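You operate a simulated robot arm through the tools that you are given. There is no shell and no other tool. Be economical: measure what you need, move in short steps, check, and stop when the job is done.

Carry out the task below with a simulated robot arm. There is one attempt and no reset: what you move stays moved.

JOB
Put the pack that says "Pads" from the top of the pine table on the step of the plywood stand and the pack marked "Clips" on the top of the high shelf.

Only the result counts: the job must be done as asked and must still hold three seconds after the hand-in. Knocking over, shifting, dropping, spilling or breaking anything else fails it.

ROBOT AND FRAMES
A 7-joint arm with a two-finger parallel gripper, fixed in place. Base frame: the origin is at the foot of the arm, x ahead of it, y to its left, z up. Units: cm, degrees, N and s.
Its first joint turns from -166.0 to 166.0 degrees. Payload 4.4 kg.
Tool frame: the origin (TCP) lies between the finger pads and is the grasp point; the fingertips stand 2.3 cm ahead of it; z points along the fingers, y is the line along which they close. The gripper opens to 9.4 cm. The fingers are 3.8 cm wide and 1 cm thick; the gripper's body (5.4 by 9.6 cm) begins 3.9 cm behind the TCP.
Orientation is that of the tool frame in the base frame, as a unit quaternion [w, x, y, z]. With the fingers straight down and closing along the base's y, the tool's x points along the base's -x, its y along +y and its z along -z.

CONTROLS
- The arm moves only by the tool nudge_tool. Its argument "deltas" is a list of rows, each a list of 6 numbers: the shift along the tool's x, y, z in cm, then the turn, a rotation vector about the tool's x, y, z in degrees. In form: [[tx, ty, tz, wx, wy, wz], ...]. A call has 1 to 12 rows; each row is the pose to reach, as a shift and turn from the pose commanded when the call began, along the tool's axes at that moment. "jaw" is the finger opening in cm, from 0 to 9.4, set as the call begins (left out, the last holds). A row lasts 0.2 s, in which the tool goes at most 5 cm and 8.6 degrees; a call with a longer step from one row to the next is refused whole, and so is a gripper value outside its range. Where a pose cannot be reached the arm comes as near as it can. A force on the tool above 40 N (or 10 N above the force at the start of the call, whichever is more), or a blocked arm, ends the call early, and 0.2 s more pass. The fingers move at their own pace (about 7.2 cm/s each) and stop on an object; they squeeze with about 21 N. The grip force told is the motor's: it shows also when the fingers shut on nothing. Time passes only in rows, and 0.2 s behind the last, so rows that repeat a pose let the fingers close. The reply holds the time, the measured pose of the TCP, the force on the tool along the base axes, the opening and the grip force, in the units named above and with some noise, and new pictures: "views" is both (left out), scene, wrist or none.
- Cameras (640 x 400 px; columns grow to the right, rows downward): "scene" is fixed at [4.86, 50.01, 159.17]; the picture's right is [-0.46, -0.89, 0.00], its down [-0.33, 0.17, -0.93] and it looks along [0.82, -0.43, -0.37] (base axes); focal length 214 px, centre (320, 200). "wrist" rides on the gripper at [8.6, 1.6, -7.5] in the tool frame; the picture's right is [-0.18, 0.98, 0.00], its down [-0.58, -0.11, -0.81] and it looks along [-0.79, -0.15, 0.59] (tool axes); focal length 243 px, centre (320, 200). There is no depth. A picture from a camera that has moved, and an enlarged one, comes with that camera's place and axes in the base frame and with its lens.
- inspect(camera, box): a new picture of the part [left, top, right, bottom] of that camera's present view, enlarged. No time passes.
- sign_off(): hands the job in; it is judged then, once.

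Go step by step. Nothing tells you positions but the pictures and the camera data: compare them with the known pose of the tool, close in by small moves and look again before you grip or let go. The budget is 90 turns and 170 pictures, counting those below and the enlarged ones. Unless the task says otherwise, let go and move clear before handing in, and close with one line.

The tools are called after "Emit:" by a JSON object that holds its "api" and its "payload". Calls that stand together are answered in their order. nudge_tool: Moves the arm, as the interface text tells. Its arguments: {"type":"object","properties":{"deltas":{"type":"array","items":{"type":"array","items":{"type":"number"}}},"jaw":{"type":"number"},"views":{"type":"string","enum":["both","scene","wrist","none"]}},"required":["deltas"]} The other tools are called the same way: inspect (camera, box) takes an enlarged picture of a part of a camera's view; sign_off () hands the job in.

At the start:

```text
time_s: 0.0
tcp_pos: [72.62, 25.22, 166.0]
tcp_rot: [-0.001, 0.0, 1.0, 0.0]
wrist_force: [0.4, -0.1, -0.2]
opening: 9.38
grasp_force: 0.1
```

scene: 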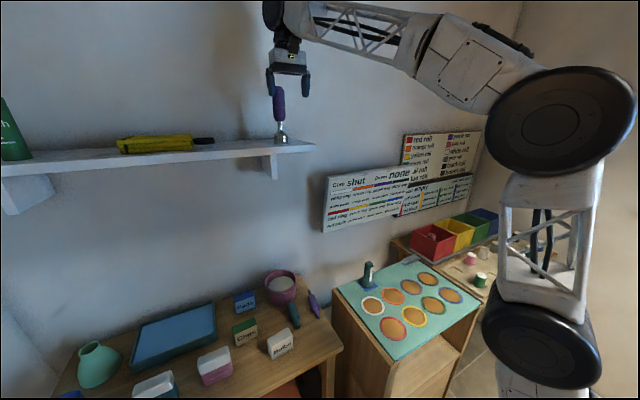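
wrist: 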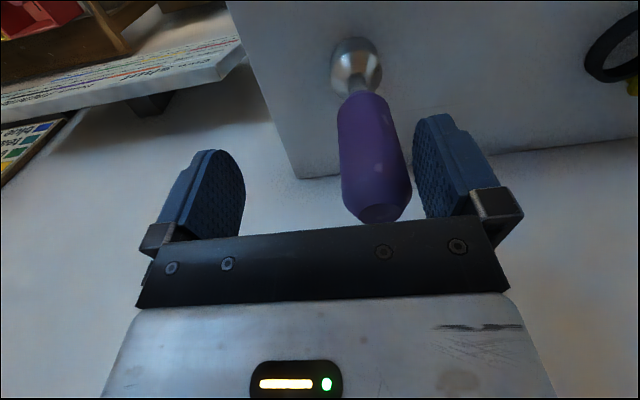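

I see a high shelf on the wall, a table with several labelled packs, and another piece of furniture to the right. I'll enlarge the areas to read labels.

Emit:
{"api": "inspect", "payload": {"camera": "scene", "box": [50, 250, 350, 400]}}

Emit:
{"api": "inspect", "payload": {"camera": "scene", "box": [320, 120, 520, 245]}}

Emit:
{"api": "inspect", "payload": {"camera": "scene", "box": [320, 210, 620, 400]}}

Emit:
{"api": "inspect", "payload": {"camera": "scene", "box": [0, 60, 320, 260]}}

```text
2.13 times, centred on (200, 325) of scene
camera zoom: at [4.86, 50.01, 159.17], right [-0.46, -0.89, 0.0], down [-0.33, 0.17, -0.93], along [0.82, -0.43, -0.37], focal length 458 px, centre (576, -67)
```

zoom: 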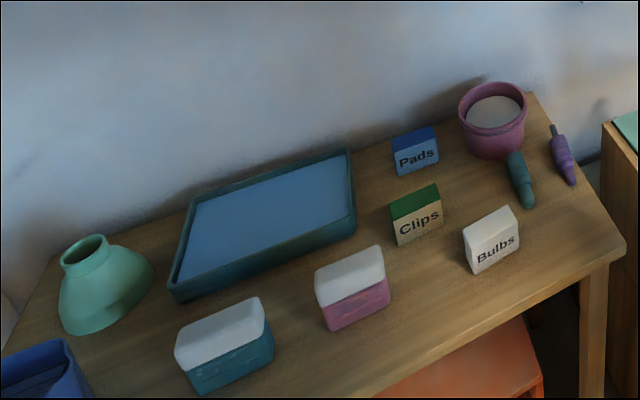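

```text
3.20 times, centred on (420, 182) of scene
camera zoom: at [4.86, 50.01, 159.17], right [-0.46, -0.89, 0.0], down [-0.33, 0.17, -0.93], along [0.82, -0.43, -0.37], focal length 686 px, centre (0, 256)
```

zoom: 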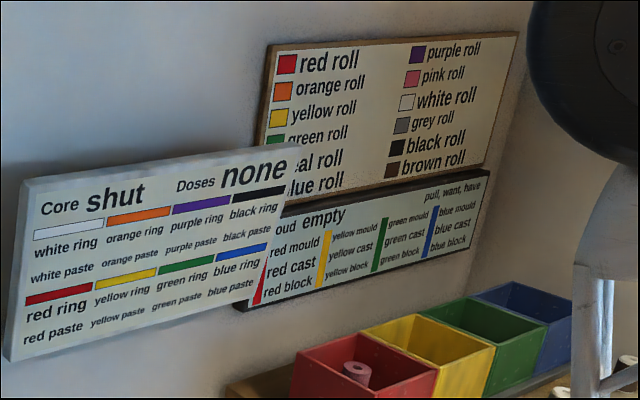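

```text
2.11 times, centred on (470, 305) of scene
camera zoom: at [4.86, 50.01, 159.17], right [-0.46, -0.89, 0.0], down [-0.33, 0.17, -0.93], along [0.82, -0.43, -0.37], focal length 452 px, centre (4, -21)
```

zoom: 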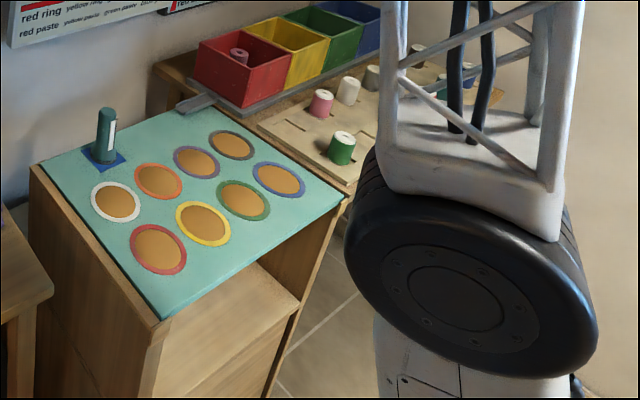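

```text
2.00 times, centred on (160, 160) of scene
camera zoom: at [4.86, 50.01, 159.17], right [-0.46, -0.89, 0.0], down [-0.33, 0.17, -0.93], along [0.82, -0.43, -0.37], focal length 429 px, centre (640, 280)
```

zoom: 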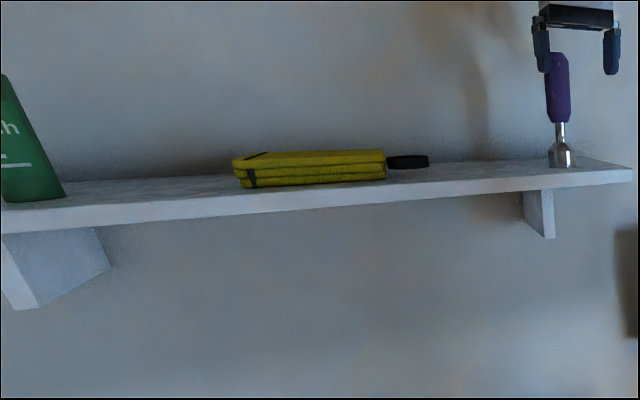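

Pads looks to be near (80, 47), Clips near (66, 49), both on the table at z≈82; the shelf is at about z≈150. I'll back off and lower the arm to view with the wrist camera.

Emit:
{"api": "nudge_tool", "payload": {"deltas": [[4, 0, 0, 0, 0, 0], [8, 0, 0, 0, 0, 0], [12, 0, 0, 0, 0, 0], [16, 0, 0, 0, 0, 0], [20, 0, 2, 0, 0, 0], [22, 2, 6, 0, 0, 0], [24, 3, 10, 0, 0, 0], [25, 5, 14, 0, 0, 0], [26, 6, 18, 0, 0, 0], [27, 8, 22, 0, 0, 0], [27, 9, 26, 0, 0, 0], [27, 10, 30, 0, 0, 0]]}}

```text
time_s: 2.6
tcp_pos: [45.45, 35.34, 136.01]
tcp_rot: [0.0, 0.0, 1.0, 0.001]
wrist_force: [-0.1, -1.0, -0.1]
opening: 9.41
grasp_force: 0.0
camera wrist: at [36.84, 37.14, 143.34], right [0.18, 0.98, 0.0], down [0.58, -0.11, 0.81], along [0.79, -0.15, -0.59], focal length 243 px, centre (320, 200)
```

scene: 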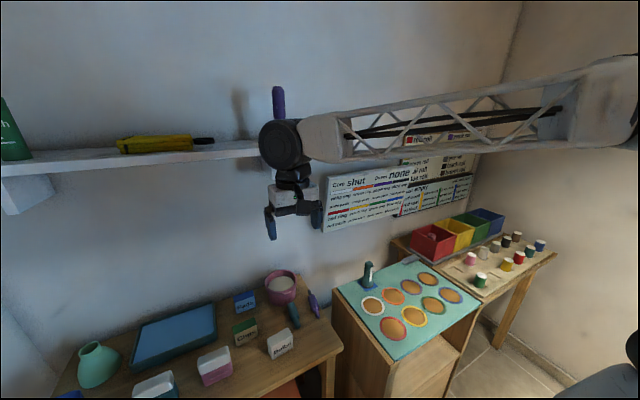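
wrist: 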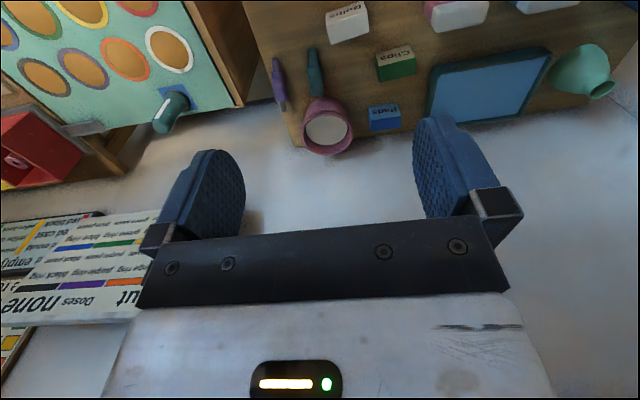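

Both cameras agree: Clips ≈ (66, 49), Pads ≈ (80, 47). The stand with the teal sheet has its top at z≈83 and a lower step in front; I'll move to look at that step.

Emit:
{"api": "nudge_tool", "payload": {"deltas": [[3, -3, 0, 0, 0, 0], [6, -6, 0, 0, 0, 0], [9, -9, 0, 0, 0, 0], [12, -12, 0, 0, 0, 0], [15, -15, 0, 0, 0, 0], [18, -18, 0, 0, 0, 0], [20, -22, 0, 0, 0, 0], [22, -26, 0, 0, 0, 0], [23, -30, 0, 0, 0, 0], [23, -32, 0, 0, 0, 0]]}}

Emit:
{"api": "inspect", "payload": {"camera": "scene", "box": [320, 240, 500, 400]}}

```text
time_s: 4.8
tcp_pos: [22.56, 3.44, 135.87]
tcp_rot: [0.0, 0.0, 1.0, 0.001]
wrist_force: [-0.2, -0.3, 0.1]
opening: 9.37
grasp_force: 0.2
camera wrist: at [13.88, 5.08, 143.13], right [0.18, 0.98, 0.0], down [0.58, -0.11, 0.81], along [0.79, -0.15, -0.59], focal length 243 px, centre (320, 200)
```

scene: 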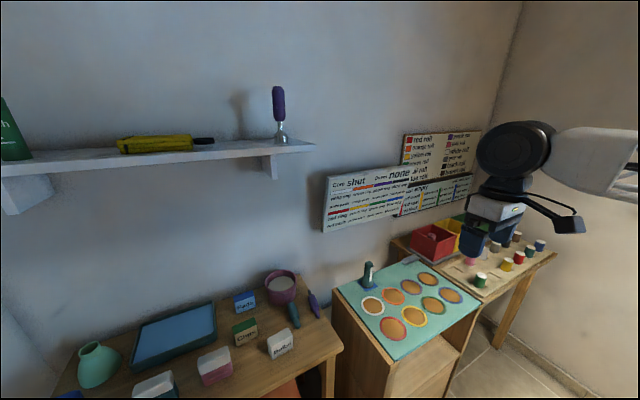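
wrist: 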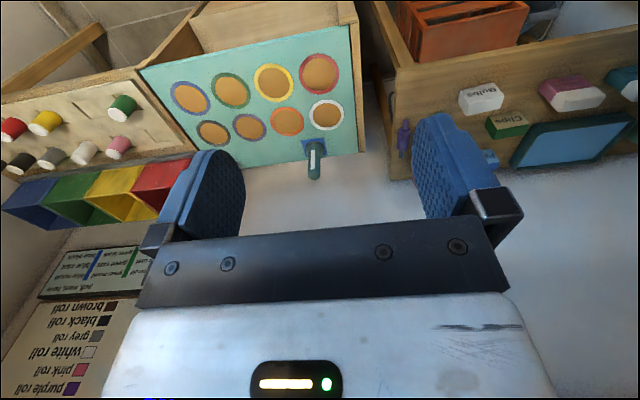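

```text
2.50 times, centred on (410, 320) of scene
camera zoom: at [4.86, 50.01, 159.17], right [-0.46, -0.89, 0.0], down [-0.33, 0.17, -0.93], along [0.82, -0.43, -0.37], focal length 536 px, centre (95, -100)
```

zoom: 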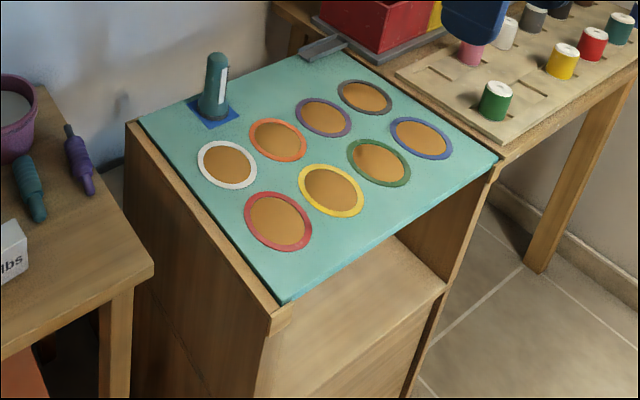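

The stand has a lower ledge in front that is partly hidden. I'll tilt the wrist camera down towards it.

Emit:
{"api": "nudge_tool", "payload": {"deltas": [[0, 0, 0, 0, 8.5, 0], [0, 0, 0, 0, 17, 0], [0, 0, 0, 0, 25.5, 0], [0, 0, 0, 0, 34, 0], [0, 0, 0, 0, 40, 0]], "views": "wrist"}}

```text
time_s: 6.0
tcp_pos: [25.04, 3.57, 130.02]
tcp_rot: [-0.341, -0.001, 0.94, -0.001]
wrist_force: [-0.5, 0.7, 0.6]
opening: 9.39
grasp_force: 0.0
out of reach, approached as far as the arm can: row 4, 5
camera wrist: at [23.17, 5.34, 141.26], right [0.14, 0.98, -0.12], down [0.96, -0.11, 0.24], along [0.23, -0.15, -0.96], focal length 243 px, centre (320, 200)
```

wrist: 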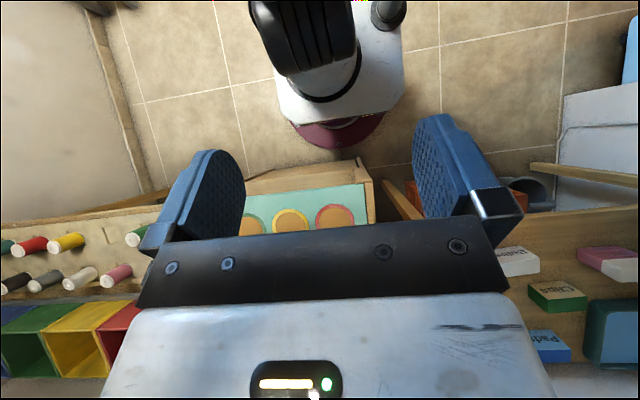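

Emit:
{"api": "inspect", "payload": {"camera": "wrist", "box": [220, 130, 420, 250]}}

```text
3.20 times, centred on (320, 190) of wrist
camera zoom: at [23.17, 5.34, 141.26], right [0.14, 0.98, -0.12], down [0.96, -0.11, 0.24], along [0.23, -0.15, -0.96], focal length 776 px, centre (320, 232)
```

zoom: 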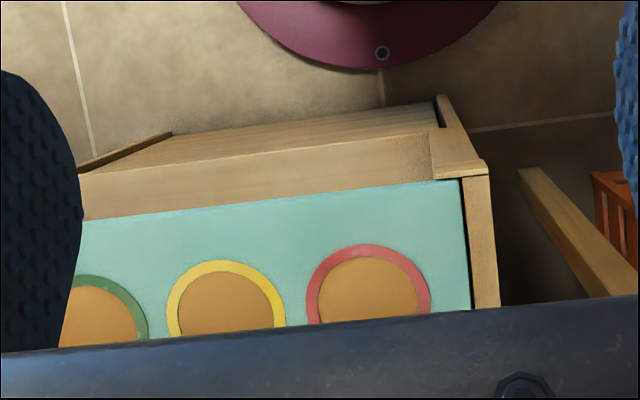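

The stand's step is an open ledge at about z≈51, front edge x≈34.5, y from about −42 to 6, underneath the top. Now I'll untilt and go look at the packs close up.

Emit:
{"api": "nudge_tool", "payload": {"deltas": [[0, 0, 0, 0, -8, 0], [0, 0, 0, 0, -16, 0], [0, 0, 0, 0, -24, 0], [0, 0, 0, 0, -32, 0], [0, 0, 0, 0, -40, 0]], "views": "none"}}

Emit:
{"api": "nudge_tool", "payload": {"deltas": [[-2, 4, 0, 0, 0, 0], [-4, 8, 0, 0, 0, 0], [-6, 12, 0, 0, 0, 0], [-8, 16, 0, 0, 0, 0], [-10, 20, 0, 0, 0, 0], [-12, 24, 2, 0, 0, 0], [-15, 27, 4, 0, 0, 0], [-18, 30, 6, 0, 0, 0], [-21, 33, 8, 0, 0, 0], [-24, 36, 10, 0, 0, 0], [-27, 39, 12, 0, 0, 0], [-30, 41, 14, 0, 0, 0]], "views": "both"}}

```text
time_s: 7.2
tcp_pos: [25.08, 3.53, 130.03]
tcp_rot: [0.002, 0.0, 1.0, 0.0]
wrist_force: [-0.2, 0.7, 0.4]
opening: 9.4
grasp_force: 0.2
```

```text
time_s: 9.8
tcp_pos: [55.44, 44.71, 116.12]
tcp_rot: [0.001, 0.0, 1.0, 0.0]
wrist_force: [-0.7, 0.0, 0.9]
opening: 9.4
grasp_force: 0.0
camera wrist: at [46.73, 46.42, 123.47], right [0.18, 0.98, 0.0], down [0.58, -0.11, 0.81], along [0.79, -0.15, -0.59], focal length 243 px, centre (320, 200)
```

scene: 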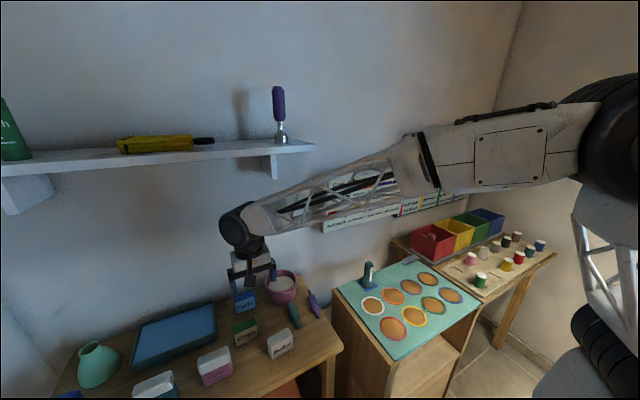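
wrist: 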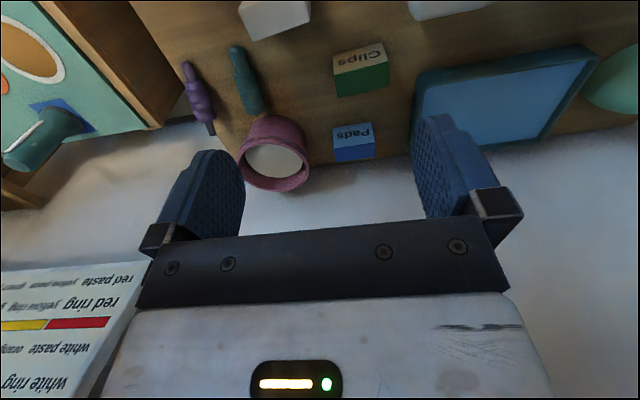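

Emit:
{"api": "inspect", "payload": {"camera": "wrist", "box": [300, 30, 430, 170]}}

Emit:
{"api": "inspect", "payload": {"camera": "scene", "box": [220, 280, 310, 360]}}

```text
2.86 times, centred on (365, 100) of wrist
camera zoom: at [46.73, 46.42, 123.47], right [0.18, 0.98, 0.0], down [0.58, -0.11, 0.81], along [0.79, -0.15, -0.59], focal length 693 px, centre (191, 486)
```

zoom: 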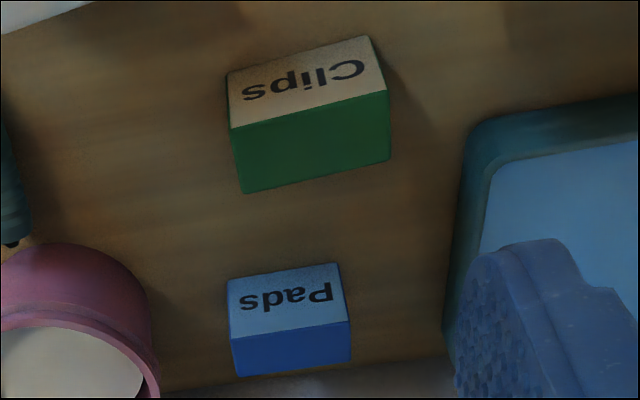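

```text
5.00 times, centred on (265, 320) of scene
camera zoom: at [4.86, 50.01, 159.17], right [-0.46, -0.89, 0.0], down [-0.33, 0.17, -0.93], along [0.82, -0.43, -0.37], focal length 1072 px, centre (595, -400)
```

zoom: 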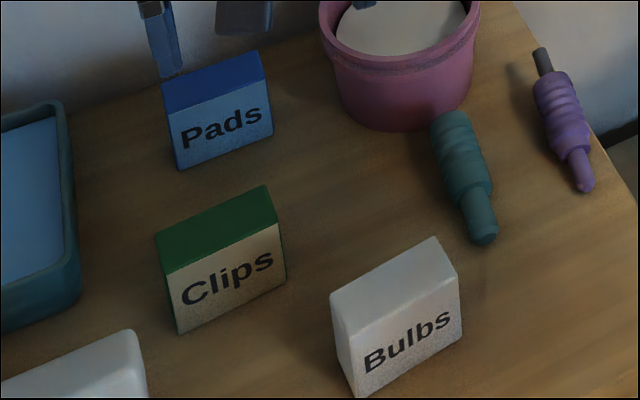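

Pads is about centred (79.5, 47.1), Clips (65.8, 49.0); each ~7.7 wide (y), 3.5 deep (x), 6.4 high, square to the base. I'll grip across the width with the tool tilted forward; first I test unloaded whether the step can be reached so tilted.

Emit:
{"api": "nudge_tool", "payload": {"deltas": [[2, -4.3, 0, 0, 0, 0], [4, -8.6, 0, 0, 0, 0], [6, -13, 0, 0, 0, 0], [8, -17.3, 0, 0, 0, 0], [10, -21.6, 0, 0, 0, 0], [12, -26, 0, 0, 0, 0], [14, -30.3, 0, 0, 0, 0], [16, -34.6, 0, 0, 0, 0], [18, -39, 0, 0, 0, 0], [20, -43.3, 0, 0, 0, 0], [22, -47.6, 0, 0, 0, 0], [24, -52, 0, 0, 0, 0]], "views": "none"}}

Emit:
{"api": "nudge_tool", "payload": {"deltas": [[0, -2, 0, 0, -8, 0], [0, -4, 0, 0, -16, 0], [0, -6, 1, 0, -24, 0], [0, -8, 2, 0, -32, 0], [0, -10, 3, 0, -40, 0], [0, -10, 4, 0, -45, 0]], "views": "both"}}

```text
time_s: 12.4
tcp_pos: [31.16, -7.55, 115.87]
tcp_rot: [0.0, -0.001, 1.0, 0.0]
wrist_force: [0.9, 0.0, 0.6]
opening: 9.38
grasp_force: 0.0
```

```text
time_s: 13.8
tcp_pos: [34.31, -12.99, 114.13]
tcp_rot: [0.387, -0.078, 0.919, 0.021]
wrist_force: [-0.4, 1.0, 0.0]
opening: 9.41
grasp_force: 0.0
stopped in row 6: the arm was blocked; the commanded pose is now the measured one
camera wrist: at [22.83, -13.1, 113.15], right [-0.03, 0.99, 0.11], down [-0.15, -0.12, 0.98], along [0.99, 0.01, 0.15], focal length 243 px, centre (320, 200)
```

scene: 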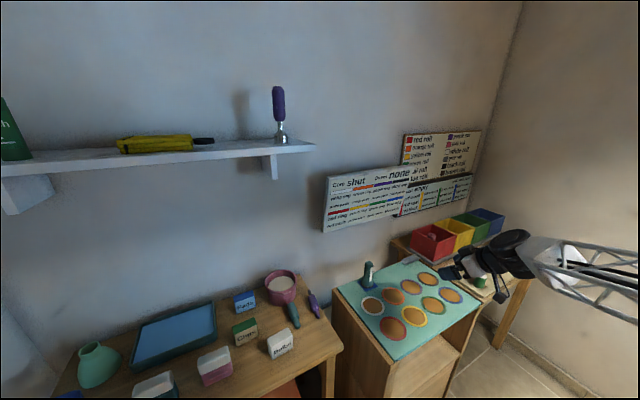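
wrist: 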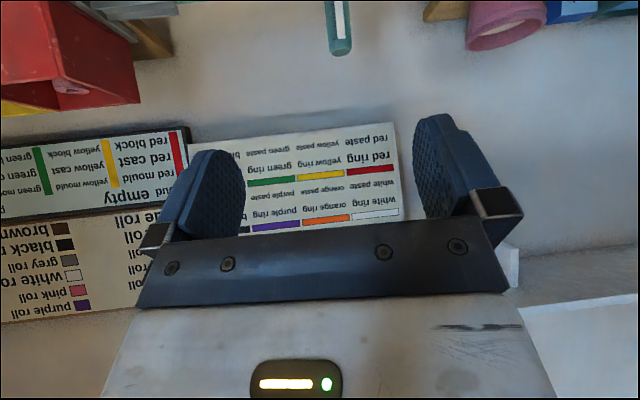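

A 45° tilt that close to the base blocks the arm. I'll use a gentler 25° tilt, further out at y≈−28; fix the orientation first.

Emit:
{"api": "nudge_tool", "payload": {"deltas": [[0, 0, 0, 1.4, 6.9, 2.75], [0, 0, 0, 2.9, 13.7, 5.5], [0, 0, 0, 4.3, 20.6, 8.26]], "views": "none"}}

Emit:
{"api": "nudge_tool", "payload": {"deltas": [[0, -4, 0, 0, 0, 0], [0, -8, 0, 0, 0, 0], [0, -12, 0, 0, 0, 0], [0, -15, 0, 0, 0, 0]], "views": "both"}}

```text
time_s: 14.6
tcp_pos: [34.18, -13.51, 114.25]
tcp_rot: [0.215, 0.004, 0.977, 0.0]
wrist_force: [1.3, 0.0, -0.5]
opening: 9.42
grasp_force: 0.1
```

```text
time_s: 15.6
tcp_pos: [36.9, -19.04, 118.61]
tcp_rot: [0.25, -0.093, 0.964, -0.011]
wrist_force: [-0.4, 0.5, -0.7]
opening: 9.41
grasp_force: 0.1
stopped in row 4: the arm was blocked; the commanded pose is now the measured one
camera wrist: at [25.6, -19.14, 120.68], right [-0.01, 1.0, 0.02], down [0.13, -0.02, 0.99], along [0.99, 0.01, -0.13], focal length 243 px, centre (320, 200)
```

scene: 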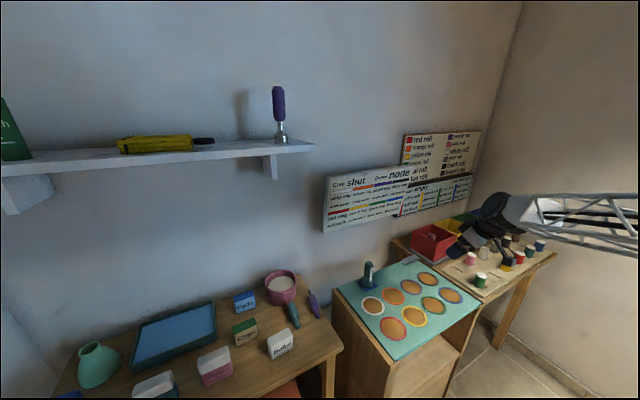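
wrist: 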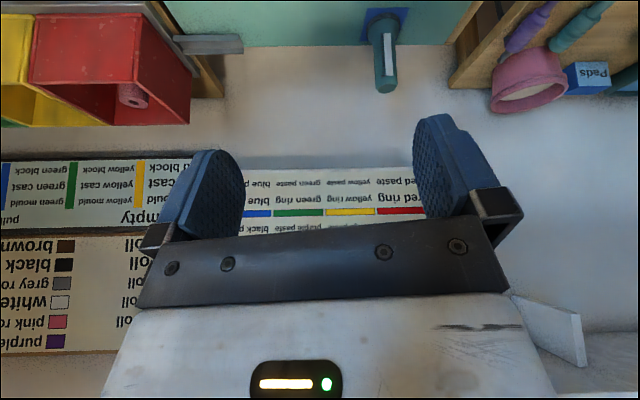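

Blocked again, probably a wrist or elbow limit while keeping the tool square to x. I'll try letting the tool yaw radially (about −27°).

Emit:
{"api": "nudge_tool", "payload": {"deltas": [[0, 0, 0, 2.67, 0.98, 6.96], [0, 0, 0, 5.3, 1.96, 13.9], [0, 0, 0, 8, 2.94, 20.9], [0, 0, 0, 10.6, 3.9, 27.8], [0, 0, 0, 13.3, 4.9, 34.8]], "views": "scene"}}

```text
time_s: 16.8
tcp_pos: [36.84, -19.42, 117.28]
tcp_rot: [0.2, 0.235, 0.95, -0.047]
wrist_force: [0.7, 0.1, -0.4]
opening: 9.44
grasp_force: 0.2
```

scene: 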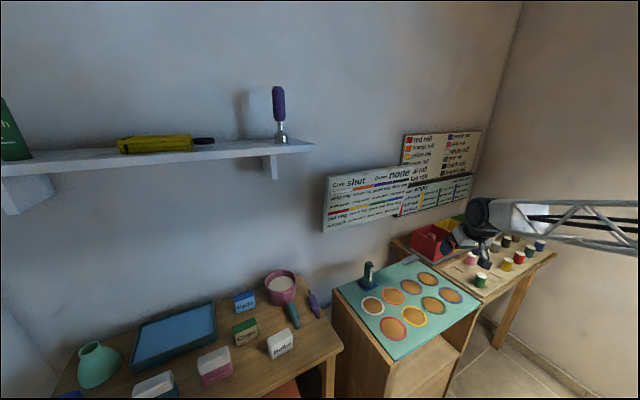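

Reached fine with radial yaw. Now I retract and lower in front of the stand in small steps.

Emit:
{"api": "nudge_tool", "payload": {"deltas": [[2.9, -2, 2, 0, 0, 0], [5.75, -4, 3.9, 0, 0, 0], [8.6, -6, 5.9, 0, 0, 0], [11.5, -8.1, 7.9, 0, 0, 0]]}}

```text
time_s: 17.8
tcp_pos: [31.31, -18.74, 106.22]
tcp_rot: [0.208, 0.143, 0.967, -0.03]
wrist_force: [0.0, 0.1, 0.4]
opening: 9.43
grasp_force: 0.0
stopped in row 4: the arm was blocked; the commanded pose is now the measured one
camera wrist: at [21.25, -13.92, 109.44], right [0.44, 0.89, 0.08], down [0.16, -0.16, 0.97], along [0.88, -0.42, -0.21], focal length 243 px, centre (320, 200)
```

scene: 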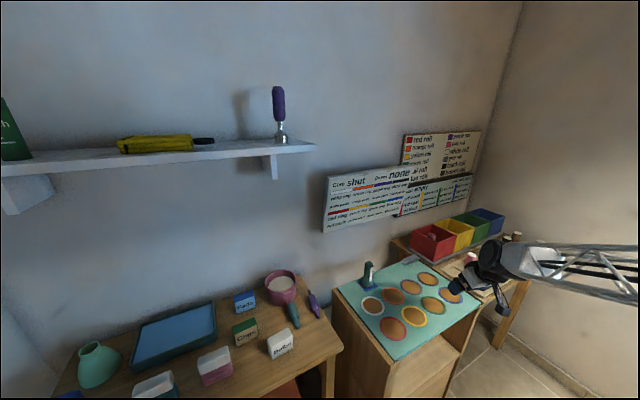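
wrist: 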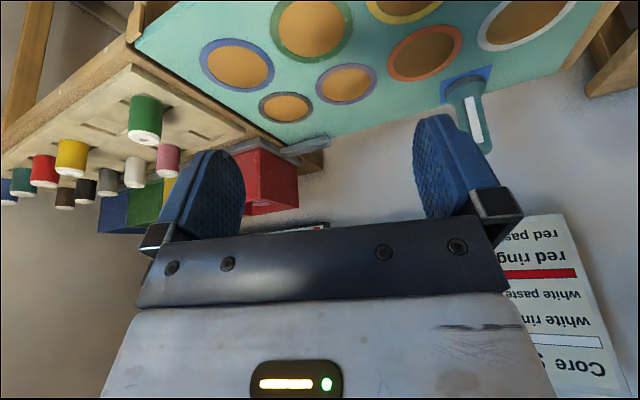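

The arm's links seem to fold too tightly near shoulder height at short radius; lower down should be easier. I'll swing out, then descend in the free space in front of the pine table and approach the step low from the left.

Emit:
{"api": "nudge_tool", "payload": {"deltas": [[-2, 3, -1.2, 0, 0, 0], [-4, 6, -2.4, 0, 0, 0], [-5.5, 10, -3.5, -1.7, -0.2, -3.8], [-7, 14, -4.5, -3.4, -0.3, -7.6], [-8, 18, -5, -5.2, -0.5, -11.5], [-9, 22, -5.6, -6.9, -0.7, -15.3], [-10, 26, -6, -6.9, -0.7, -15.3], [-10.1, 30, -6.4, -6.9, -0.7, -15.3]], "views": "scene"}}

```text
time_s: 19.6
tcp_pos: [46.19, 7.3, 115.97]
tcp_rot: [0.218, 0.005, 0.976, -0.001]
wrist_force: [-0.3, -0.4, 1.1]
opening: 9.43
grasp_force: 0.0
```

scene: 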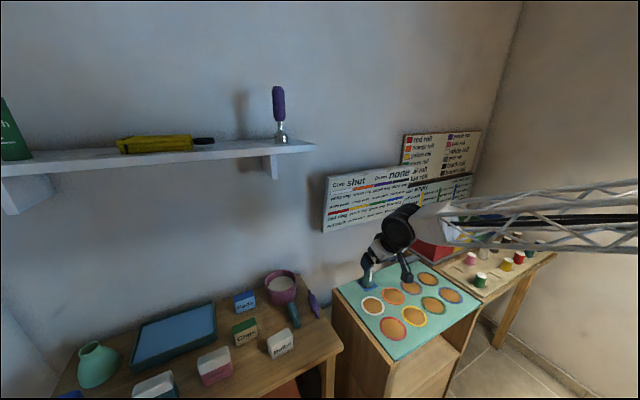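

Emit:
{"api": "nudge_tool", "payload": {"deltas": [[1.3, 3.9, 0, 0, 0, 0], [2.6, 7.8, 0, 0, 0, 0], [3.9, 11.7, 0, 0, 0, 0], [5.2, 15.6, 0, 0, 0, 0], [6.5, 19.5, 0, 0, 0, 0], [7.7, 23.4, 0, 0, 0, 0], [8.9, 27, 0.2, 0, 0, 0]], "views": "none"}}

Emit:
{"api": "nudge_tool", "payload": {"deltas": [[2.3, 0, 3.8, 0, 0, 0], [4.6, 0, 7.6, 0, 0, 0], [6.9, 0, 11.5, 0, 0, 0], [9.1, 0, 15.3, 0, 0, 0], [11.4, 0, 19.2, 0, 0, 0], [13.7, 0, 23, 0, 0, 0], [16, 0, 26.9, 0, 0, 0], [18.2, 0, 30.7, 0, 0, 0], [20.5, 0, 34.5, 0, 0, 0]], "views": "both"}}

```text
time_s: 21.2
tcp_pos: [38.76, 34.37, 112.59]
tcp_rot: [0.217, 0.006, 0.976, -0.001]
wrist_force: [1.2, 0.0, -0.8]
opening: 9.4
grasp_force: 0.1
```

```text
time_s: 23.2
tcp_pos: [34.79, 34.56, 72.09]
tcp_rot: [0.218, 0.007, 0.976, -0.002]
wrist_force: [0.1, 1.1, 0.9]
opening: 9.41
grasp_force: 0.1
camera wrist: at [23.83, 36.49, 75.18], right [0.18, 0.98, 0.08], down [0.18, -0.11, 0.98], along [0.97, -0.16, -0.2], focal length 243 px, centre (320, 200)
```

scene: 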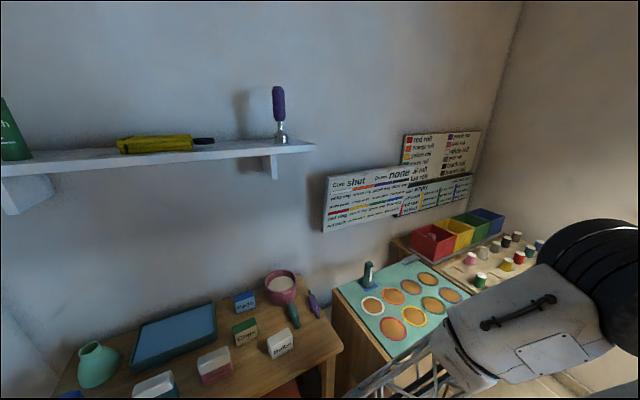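
wrist: 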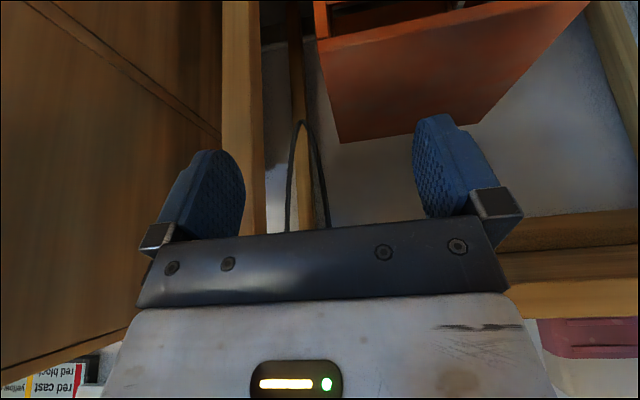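

Good, low descent works. Next, retract a bit and move right to in front of the step.

Emit:
{"api": "nudge_tool", "payload": {"deltas": [[4, -1, -1.9, 0, 0, 0], [8, -3, -3.7, 0, 0, 0], [10, -7, -4.6, 0, 0, 0], [10, -11, -4.6, 0, 0, 0], [10, -15, -4.6, 0, 0, 0], [10, -19, -4.6, 0, 0, 0], [10, -23, -4.6, 0, 0, 0], [10, -27, -4.6, 0, 0, 0], [10, -31, -4.6, 0, 0, 0], [10, -35, -4.6, 0, 0, 0], [10, -39, -4.6, 0, 0, 0], [10, -42, -4.6, 0, 0, 0]]}}

```text
time_s: 26.0
tcp_pos: [25.04, 1.5, 72.93]
tcp_rot: [0.226, -0.184, 0.956, 0.038]
wrist_force: [-1.1, 0.9, 0.4]
opening: 9.4
grasp_force: 0.1
stopped in row 12: the force on the tool passed its limit (the readings are from after the stop); the commanded pose is now the measured one
camera wrist: at [14.12, -0.97, 75.81], right [-0.21, 0.98, 0.07], down [0.19, -0.03, 0.98], along [0.96, 0.22, -0.17], focal length 243 px, centre (320, 200)
```

scene: 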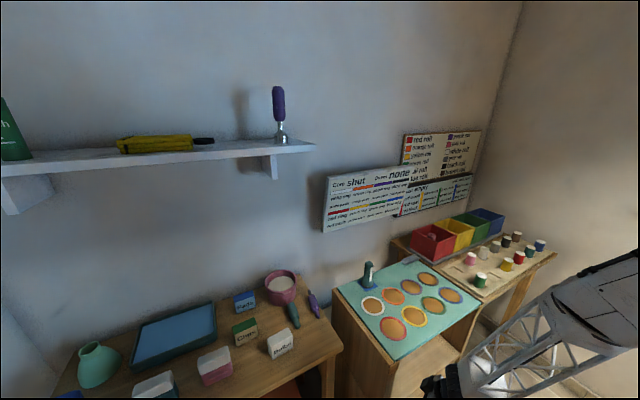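
wrist: 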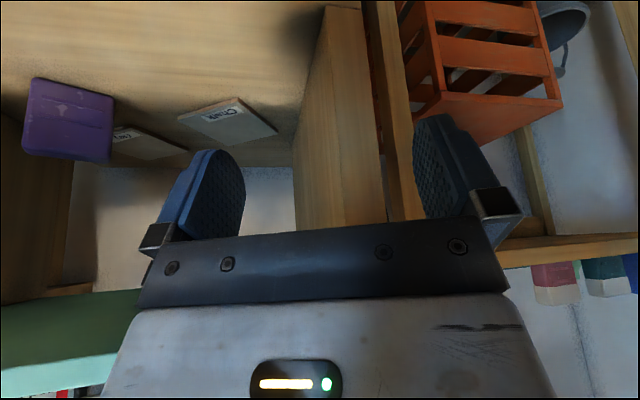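

I now see inside the step: a purple block and a couple of cards stand there. Let me look closer.

Emit:
{"api": "inspect", "payload": {"camera": "wrist", "box": [0, 0, 400, 250]}}

Emit:
{"api": "inspect", "payload": {"camera": "scene", "box": [320, 250, 640, 400]}}

```text
1.60 times, centred on (200, 125) of wrist
camera zoom: at [14.12, -0.97, 75.81], right [-0.21, 0.98, 0.07], down [0.19, -0.03, 0.98], along [0.96, 0.22, -0.17], focal length 388 px, centre (512, 320)
```

zoom: 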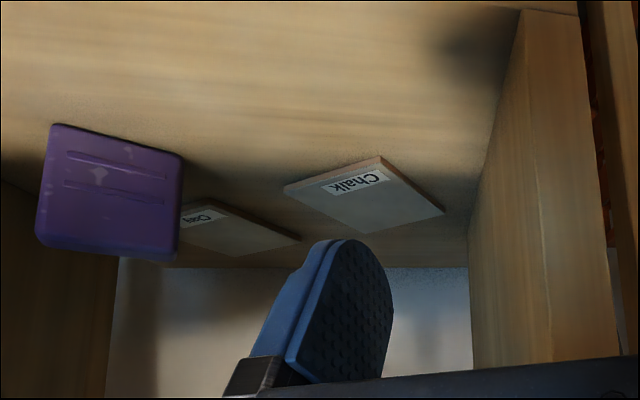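

```text
2.00 times, centred on (480, 325) of scene
camera zoom: at [4.86, 50.01, 159.17], right [-0.46, -0.89, 0.0], down [-0.33, 0.17, -0.93], along [0.82, -0.43, -0.37], focal length 429 px, centre (0, -50)
```

zoom: 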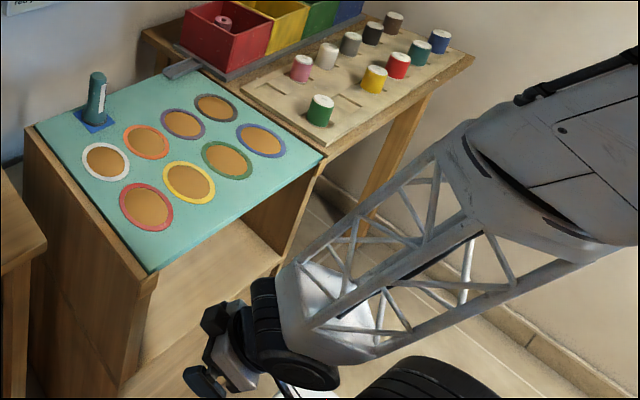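

The front strip of the step (x 35–49) is free. I touched my own column; I'll straighten the yaw, move outward and lower a bit.

Emit:
{"api": "nudge_tool", "payload": {"deltas": [[-1.1, 0.9, 2.7, 0, 0, 0], [-2.2, 1.9, 5.5, 3, 0.5, 6.6], [-3.35, 2.8, 8.2, 6, 1.1, 13.2], [-3.35, 2.8, 8.2, 8.9, 1.6, 19.7]], "views": "none"}}

Emit:
{"api": "nudge_tool", "payload": {"deltas": [[0, -3, 0, 0, 0, 0], [0, -6, 0, 0, 0, 0], [0, -9, 0, 0, 0, 0], [0, -12, 0, 0, 0, 0]]}}

```text
time_s: 26.7
tcp_pos: [26.48, 4.47, 66.51]
tcp_rot: [0.163, -0.121, 0.979, 0.01]
wrist_force: [-89.5, 31.2, 223.8]
opening: 9.4
grasp_force: 0.0
stopped in row 3: the force on the tool passed its limit (the readings are from after the stop); the commanded pose is now the measured one
```

```text
time_s: 26.9
tcp_pos: [26.61, 4.4, 66.62]
tcp_rot: [0.164, -0.118, 0.979, 0.011]
wrist_force: [-1.1, -9.0, 25.5]
opening: 9.4
grasp_force: 0.1
stopped in row 1: the force on the tool passed its limit (the readings are from after the stop); the commanded pose is now the measured one
camera wrist: at [15.92, 3.69, 70.79], right [-0.06, 1.0, 0.04], down [0.3, -0.02, 0.95], along [0.95, 0.07, -0.3], focal length 243 px, centre (320, 200)
```

scene: 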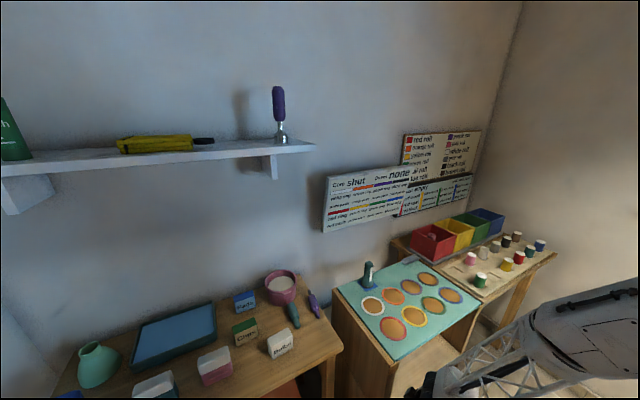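
wrist: 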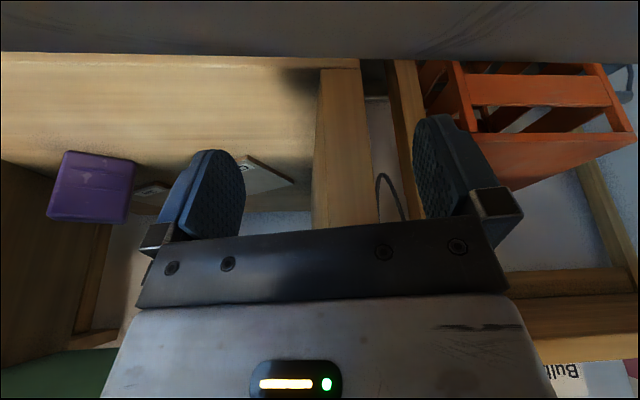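

The robot's own base body occupies x<~19 up to z≈67 near y=0, so the gap there is too narrow. I'll retrace, and instead come down at y≈−38, mirrored to the side that worked.

Emit:
{"api": "nudge_tool", "payload": {"deltas": [[-2.1, 0.7, -2.4, 0, 0, 0], [-3.5, 5, -2.4, 0, 0, 0], [-5, 9.3, -2.4, 0, 0, 0], [-6.7, 13.6, -2.4, 0, 0, 0], [-8.4, 17.8, -2.4, 1.4, -2, 4.3], [-10.1, 22, -2.4, 2.8, -4, 8.6], [-11.9, 26.3, -2.3, 4.2, -5.9, 12.9]], "views": "wrist"}}

```text
time_s: 28.5
tcp_pos: [30.12, 32.38, 72.31]
tcp_rot: [0.217, -0.001, 0.976, -0.001]
wrist_force: [-0.1, 0.5, 0.3]
opening: 9.39
grasp_force: 0.1
camera wrist: at [19.27, 34.14, 75.24], right [0.17, 0.98, 0.08], down [0.19, -0.11, 0.98], along [0.97, -0.15, -0.2], focal length 243 px, centre (320, 200)
```

wrist: 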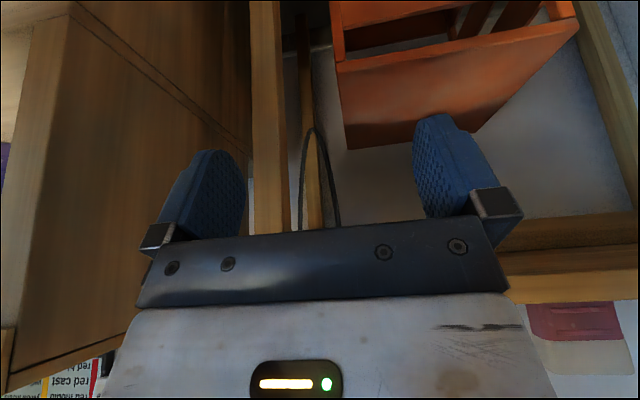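

Emit:
{"api": "nudge_tool", "payload": {"deltas": [[-2.5, 0, -3.5, 0, 0, 0], [-5, 0, -7, 0, 0, 0], [-7.5, 0, -10.4, 0, 0, 0], [-10, 0, -13.9, 0, 0, 0], [-12.5, 0, -17.4, 0, 0, 0], [-15, 0, -20.8, 0, 0, 0], [-17.5, 0, -24.3, 0, 0, 0], [-20, 0, -27.8, 0, 0, 0], [-22.5, 0, -31.2, 0, 0, 0], [-25, 0, -34.7, 0, 0, 0]], "views": "none"}}

Emit:
{"api": "nudge_tool", "payload": {"deltas": [[-1.4, -4.2, 0.6, 0, 0, 0], [-2.8, -8.4, 1.2, 0, 0, 0], [-4.2, -12.6, 1.9, 0, 0, 0], [-5.6, -16.8, 2.5, 0, 0, 0], [-7, -21, 3.2, 0, 0, 0], [-8.5, -25, 3.8, 0, 0, 0], [-9, -29, 4, 0, 0, 0], [-9, -33, 4, 1.1, 0, 4.5], [-9, -37, 4, 3, 0, 9], [-9, -41, 4, 4.3, 0, 13.6], [-9, -45, 4, 6.3, 0, 18.1], [-9, -49, 4, 8.5, 0, 22]], "views": "scene"}}

```text
time_s: 30.7
tcp_pos: [38.49, 32.7, 114.61]
tcp_rot: [0.215, 0.001, 0.977, 0.0]
wrist_force: [0.6, -1.0, 0.0]
opening: 9.39
grasp_force: 0.1
```

```text
time_s: 33.3
tcp_pos: [48.54, -16.5, 114.55]
tcp_rot: [0.212, 0.201, 0.956, -0.031]
wrist_force: [0.3, 0.3, -0.6]
opening: 9.38
grasp_force: 0.0
```

scene: 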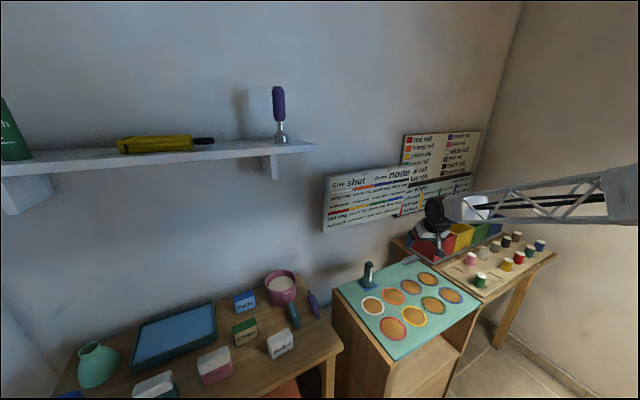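

Emit:
{"api": "nudge_tool", "payload": {"deltas": [[0, -4.6, 0, 1.1, 0, 2.4], [0, -9.2, 0, 2.2, 0, 4.8], [0, -13.8, 0, 3.4, 0, 7.2], [0.5, -18.2, -0.2, 4.5, 0, 9.6], [1.8, -22.5, -0.8, 5.6, 0, 12], [3.2, -26.7, -1.5, 6.8, 0, 14.5]], "views": "both"}}

```text
time_s: 34.5
tcp_pos: [44.76, -26.78, 115.73]
tcp_rot: [0.222, 0.206, 0.952, -0.038]
wrist_force: [-0.4, 0.5, 0.3]
opening: 9.4
grasp_force: 0.1
stopped in row 5: the arm was blocked; the commanded pose is now the measured one
camera wrist: at [35.33, -20.76, 118.59], right [0.55, 0.83, 0.1], down [0.1, -0.18, 0.98], along [0.83, -0.53, -0.19], focal length 243 px, centre (320, 200)
```

scene: 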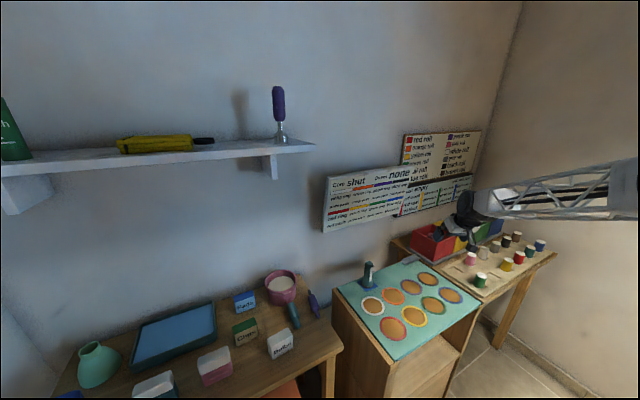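
wrist: 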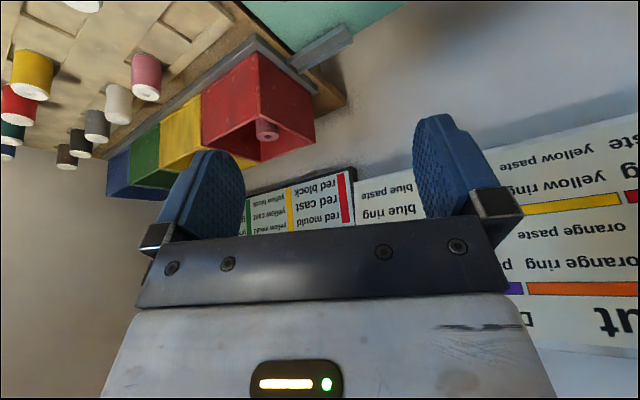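

Moves to negative azimuth are blocked at height (the elbow seems to hit something behind), but low poses put the elbow above the base. I'll go back left and try a low pass nearer the stand (x≈30, z≈80).

Emit:
{"api": "nudge_tool", "payload": {"deltas": [[1.7, 4.4, -0.6, 0, 0, 0], [3.4, 8.7, -1.1, -3, 0.4, -7.4], [5, 13.1, -1.7, -6, 0.8, -14.8], [6.7, 17.4, -2.2, -9.4, 1.3, -22.3], [8.4, 21.8, -2.8, -9.4, 1.3, -22.3], [10.1, 26.2, -3.4, -9.4, 1.3, -22.3], [11.8, 30.5, -3.9, -9.4, 1.3, -22.3], [13.4, 34.9, -4.5, -9.4, 1.3, -22.3], [15.1, 39.2, -5, -9.4, 1.3, -22.3], [16.8, 43.6, -5.6, -9.4, 1.3, -22.3]], "views": "none"}}

```text
time_s: 36.7
tcp_pos: [46.6, 19.85, 113.95]
tcp_rot: [0.217, 0.003, 0.976, -0.002]
wrist_force: [-0.5, -0.2, 0.0]
opening: 9.4
grasp_force: 0.0
```

Emit:
{"api": "nudge_tool", "payload": {"deltas": [[4, 1.3, 0.3, 0, 0, 0], [8, 2.6, 0.6, 0, 0, 0], [12, 4, 1, 0, 0, 0], [16.1, 5, 1.3, 0, 0, 0], [18.2, 5, 5.1, 0, 0, 0], [20.3, 5, 9, 0, 0, 0], [22.3, 5, 12.8, 0, 0, 0], [24.4, 5, 16.6, 0, 0, 0], [26.5, 5, 20.4, 0, 0, 0], [28.5, 5, 24.2, 0, 0, 0]], "views": "none"}}

Emit:
{"api": "nudge_tool", "payload": {"deltas": [[0, -3, 0, 0, 0, 0], [0, -6, 0, 0, 0, 0], [0, -9, 0, 0, 0, 0], [0, -12, 0, 0, 0, 0], [0, -15, 0, 0, 0, 0]], "views": "both"}}

```text
time_s: 38.9
tcp_pos: [31.81, 25.19, 80.09]
tcp_rot: [0.217, 0.003, 0.976, 0.0]
wrist_force: [0.0, 1.0, 0.8]
opening: 9.39
grasp_force: 0.0
```

```text
time_s: 39.9
tcp_pos: [31.24, 14.19, 80.18]
tcp_rot: [0.217, 0.001, 0.976, 0.002]
wrist_force: [-18.4, 44.3, -5.2]
opening: 7.43
grasp_force: 0.1
stopped in row 4: the force on the tool passed its limit (the readings are from after the stop); the commanded pose is now the measured one
camera wrist: at [20.31, 15.99, 83.16], right [0.17, 0.98, 0.08], down [0.18, -0.11, 0.98], along [0.97, -0.15, -0.2], focal length 243 px, centre (320, 200)
```

scene: 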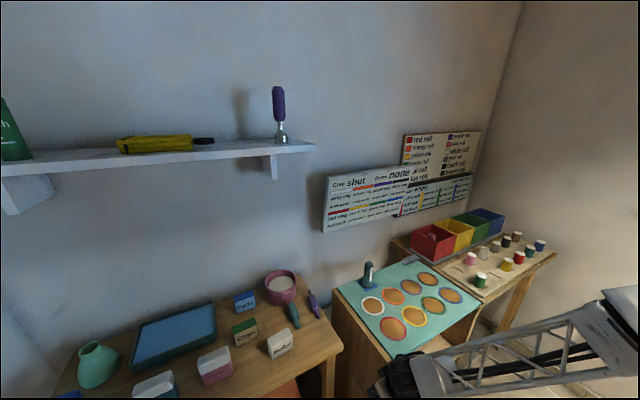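
wrist: 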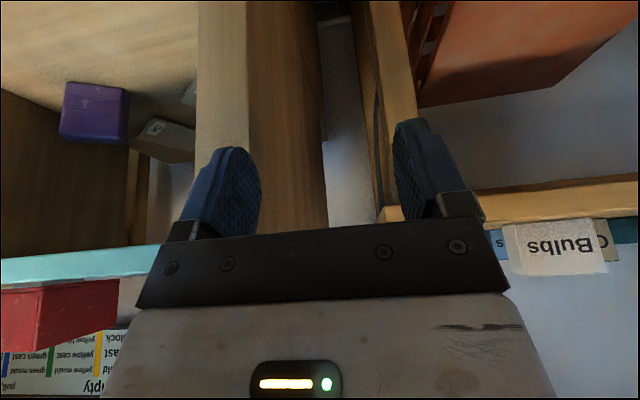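

The right finger touched the side panel's front edge, so it lies nearer (x≈33.5) than thought. I back off and pass at x≈29.

Emit:
{"api": "nudge_tool", "payload": {"deltas": [[0, 3, 0, 0, 0, 0], [1.85, 3, -2, 0, 0, 0], [1.85, 0, -2, 0, 0, 0], [1.85, -3, -2, 0, 0, 0], [1.85, -6, -2, 0, 0, 0], [1.85, -9, -2, 0, 0, 0], [1.85, -12, -2, 0, 0, 0]], "views": "both"}}

```text
time_s: 41.5
tcp_pos: [28.8, 2.15, 81.29]
tcp_rot: [0.218, 0.002, 0.976, 0.0]
wrist_force: [-0.1, -1.4, 0.2]
opening: 9.38
grasp_force: 0.0
camera wrist: at [17.76, 3.93, 84.18], right [0.17, 0.98, 0.08], down [0.18, -0.11, 0.98], along [0.97, -0.15, -0.2], focal length 243 px, centre (320, 200)
```

scene: 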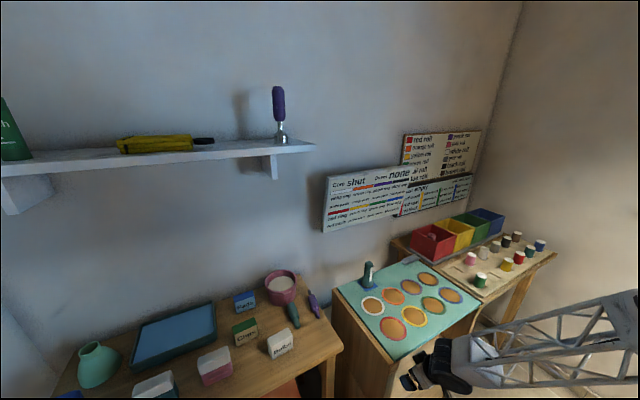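
wrist: 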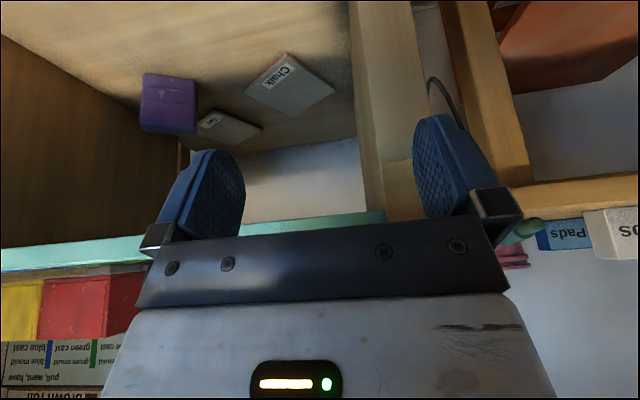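

Passed cleanly. Continue right, then diagonally down into the step opening.

Emit:
{"api": "nudge_tool", "payload": {"deltas": [[0, -3, 0, 0, 0, 0], [0, -6, 0, 0, 0, 0], [0, -9.5, 0, 0, 0, 0], [0.5, -9.5, 4.2, 0, 0, 0], [1, -9.5, 8.4, 0, 0, 0], [1.5, -9.5, 12.6, 0, 0, 0], [1.6, -9.5, 16, 0, 0, 0], [1.65, -9.5, 19.5, 0, 0, 0]], "views": "both"}}

```text
time_s: 43.3
tcp_pos: [35.35, -7.13, 62.62]
tcp_rot: [0.204, -0.059, 0.977, -0.007]
wrist_force: [-1.4, 0.5, -2.9]
opening: 9.38
grasp_force: 0.1
camera wrist: at [24.32, -6.53, 65.81], right [0.06, 1.0, 0.04], down [0.22, -0.05, 0.97], along [0.97, -0.05, -0.22], focal length 243 px, centre (320, 200)
```

scene: 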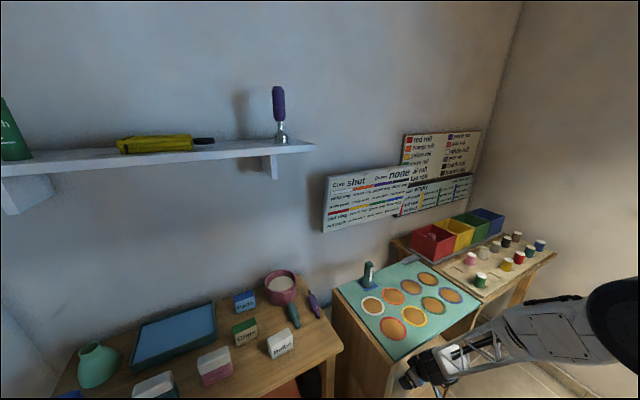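
wrist: 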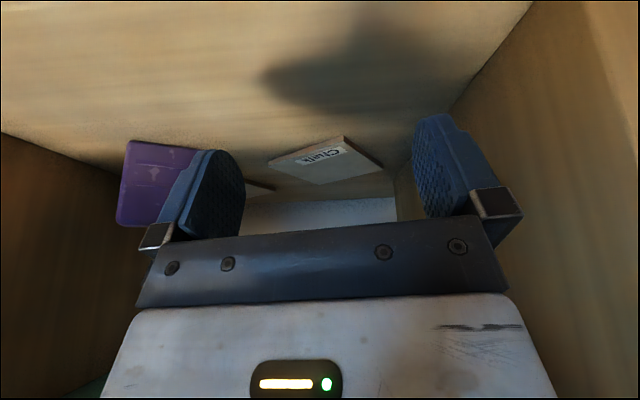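

Inside the step opening; small yaw drift only. I test the last stretch down.

Emit:
{"api": "nudge_tool", "payload": {"deltas": [[0, 0, 2, 0, 0, 0], [0, 0, 4, 0, 0, 0], [0, 0, 5.5, 0, 0, 0]], "views": "wrist"}}

```text
time_s: 44.1
tcp_pos: [37.86, -7.2, 57.5]
tcp_rot: [0.216, 0.001, 0.976, 0.001]
wrist_force: [0.3, -1.3, -0.7]
opening: 9.4
grasp_force: 0.0
camera wrist: at [26.86, -5.43, 60.61], right [0.17, 0.98, 0.08], down [0.19, -0.11, 0.98], along [0.97, -0.15, -0.2], focal length 243 px, centre (320, 200)
```

wrist: 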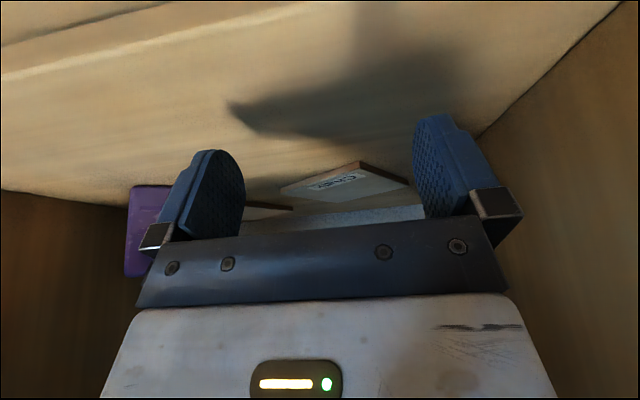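

The step is reachable with this tilt. Now I retrace out and go get Pads.

Emit:
{"api": "nudge_tool", "payload": {"deltas": [[0, 0, -4, 0, 0, 0], [0, 0, -8, 0, 0, 0], [-0.15, 0, -12.4, 0, 0, 0], [-0.65, 0, -16.6, 0, 0, 0], [-1.15, 0, -20.8, 0, 0, 0], [-1.65, 0, -25, 0, 0, 0], [-1.65, 4, -25, 0, 0, 0], [-1.65, 8, -25, 0, 0, 0], [-1.65, 12, -25, 0, 0, 0], [-1.65, 16, -25, 0, 0, 0], [-1.65, 20, -25, 0, 0, 0], [-1.65, 24, -25, 0, 0, 0]], "views": "none"}}

```text
time_s: 46.7
tcp_pos: [30.66, 12.79, 81.35]
tcp_rot: [0.217, 0.066, 0.974, -0.016]
wrist_force: [-2.5, 4.4, 0.7]
opening: 9.42
grasp_force: 0.1
out of reach, approached as far as the arm can: row 8
```

Emit:
{"api": "nudge_tool", "payload": {"deltas": [[0, 0, 0, 0, 0, 0]]}}

```text
time_s: 47.1
tcp_pos: [28.63, 16.61, 81.28]
tcp_rot: [0.218, 0.002, 0.976, 0.0]
wrist_force: [0.6, 0.2, 0.0]
opening: 9.39
grasp_force: 0.0
camera wrist: at [17.67, 18.31, 84.37], right [0.17, 0.98, 0.08], down [0.18, -0.11, 0.98], along [0.97, -0.15, -0.2], focal length 243 px, centre (320, 200)
```

scene: 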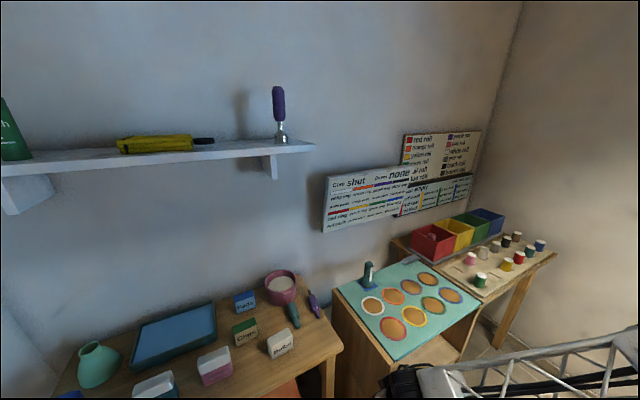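
wrist: 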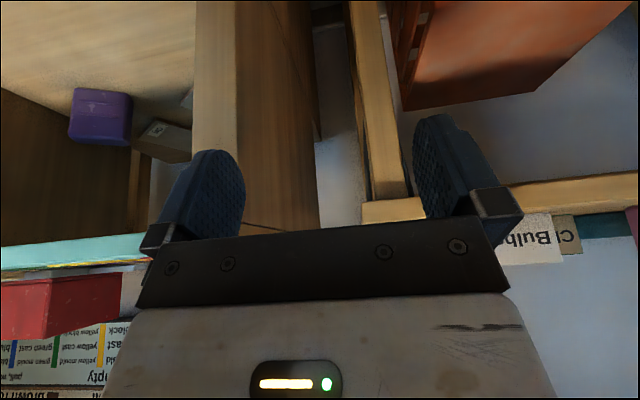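

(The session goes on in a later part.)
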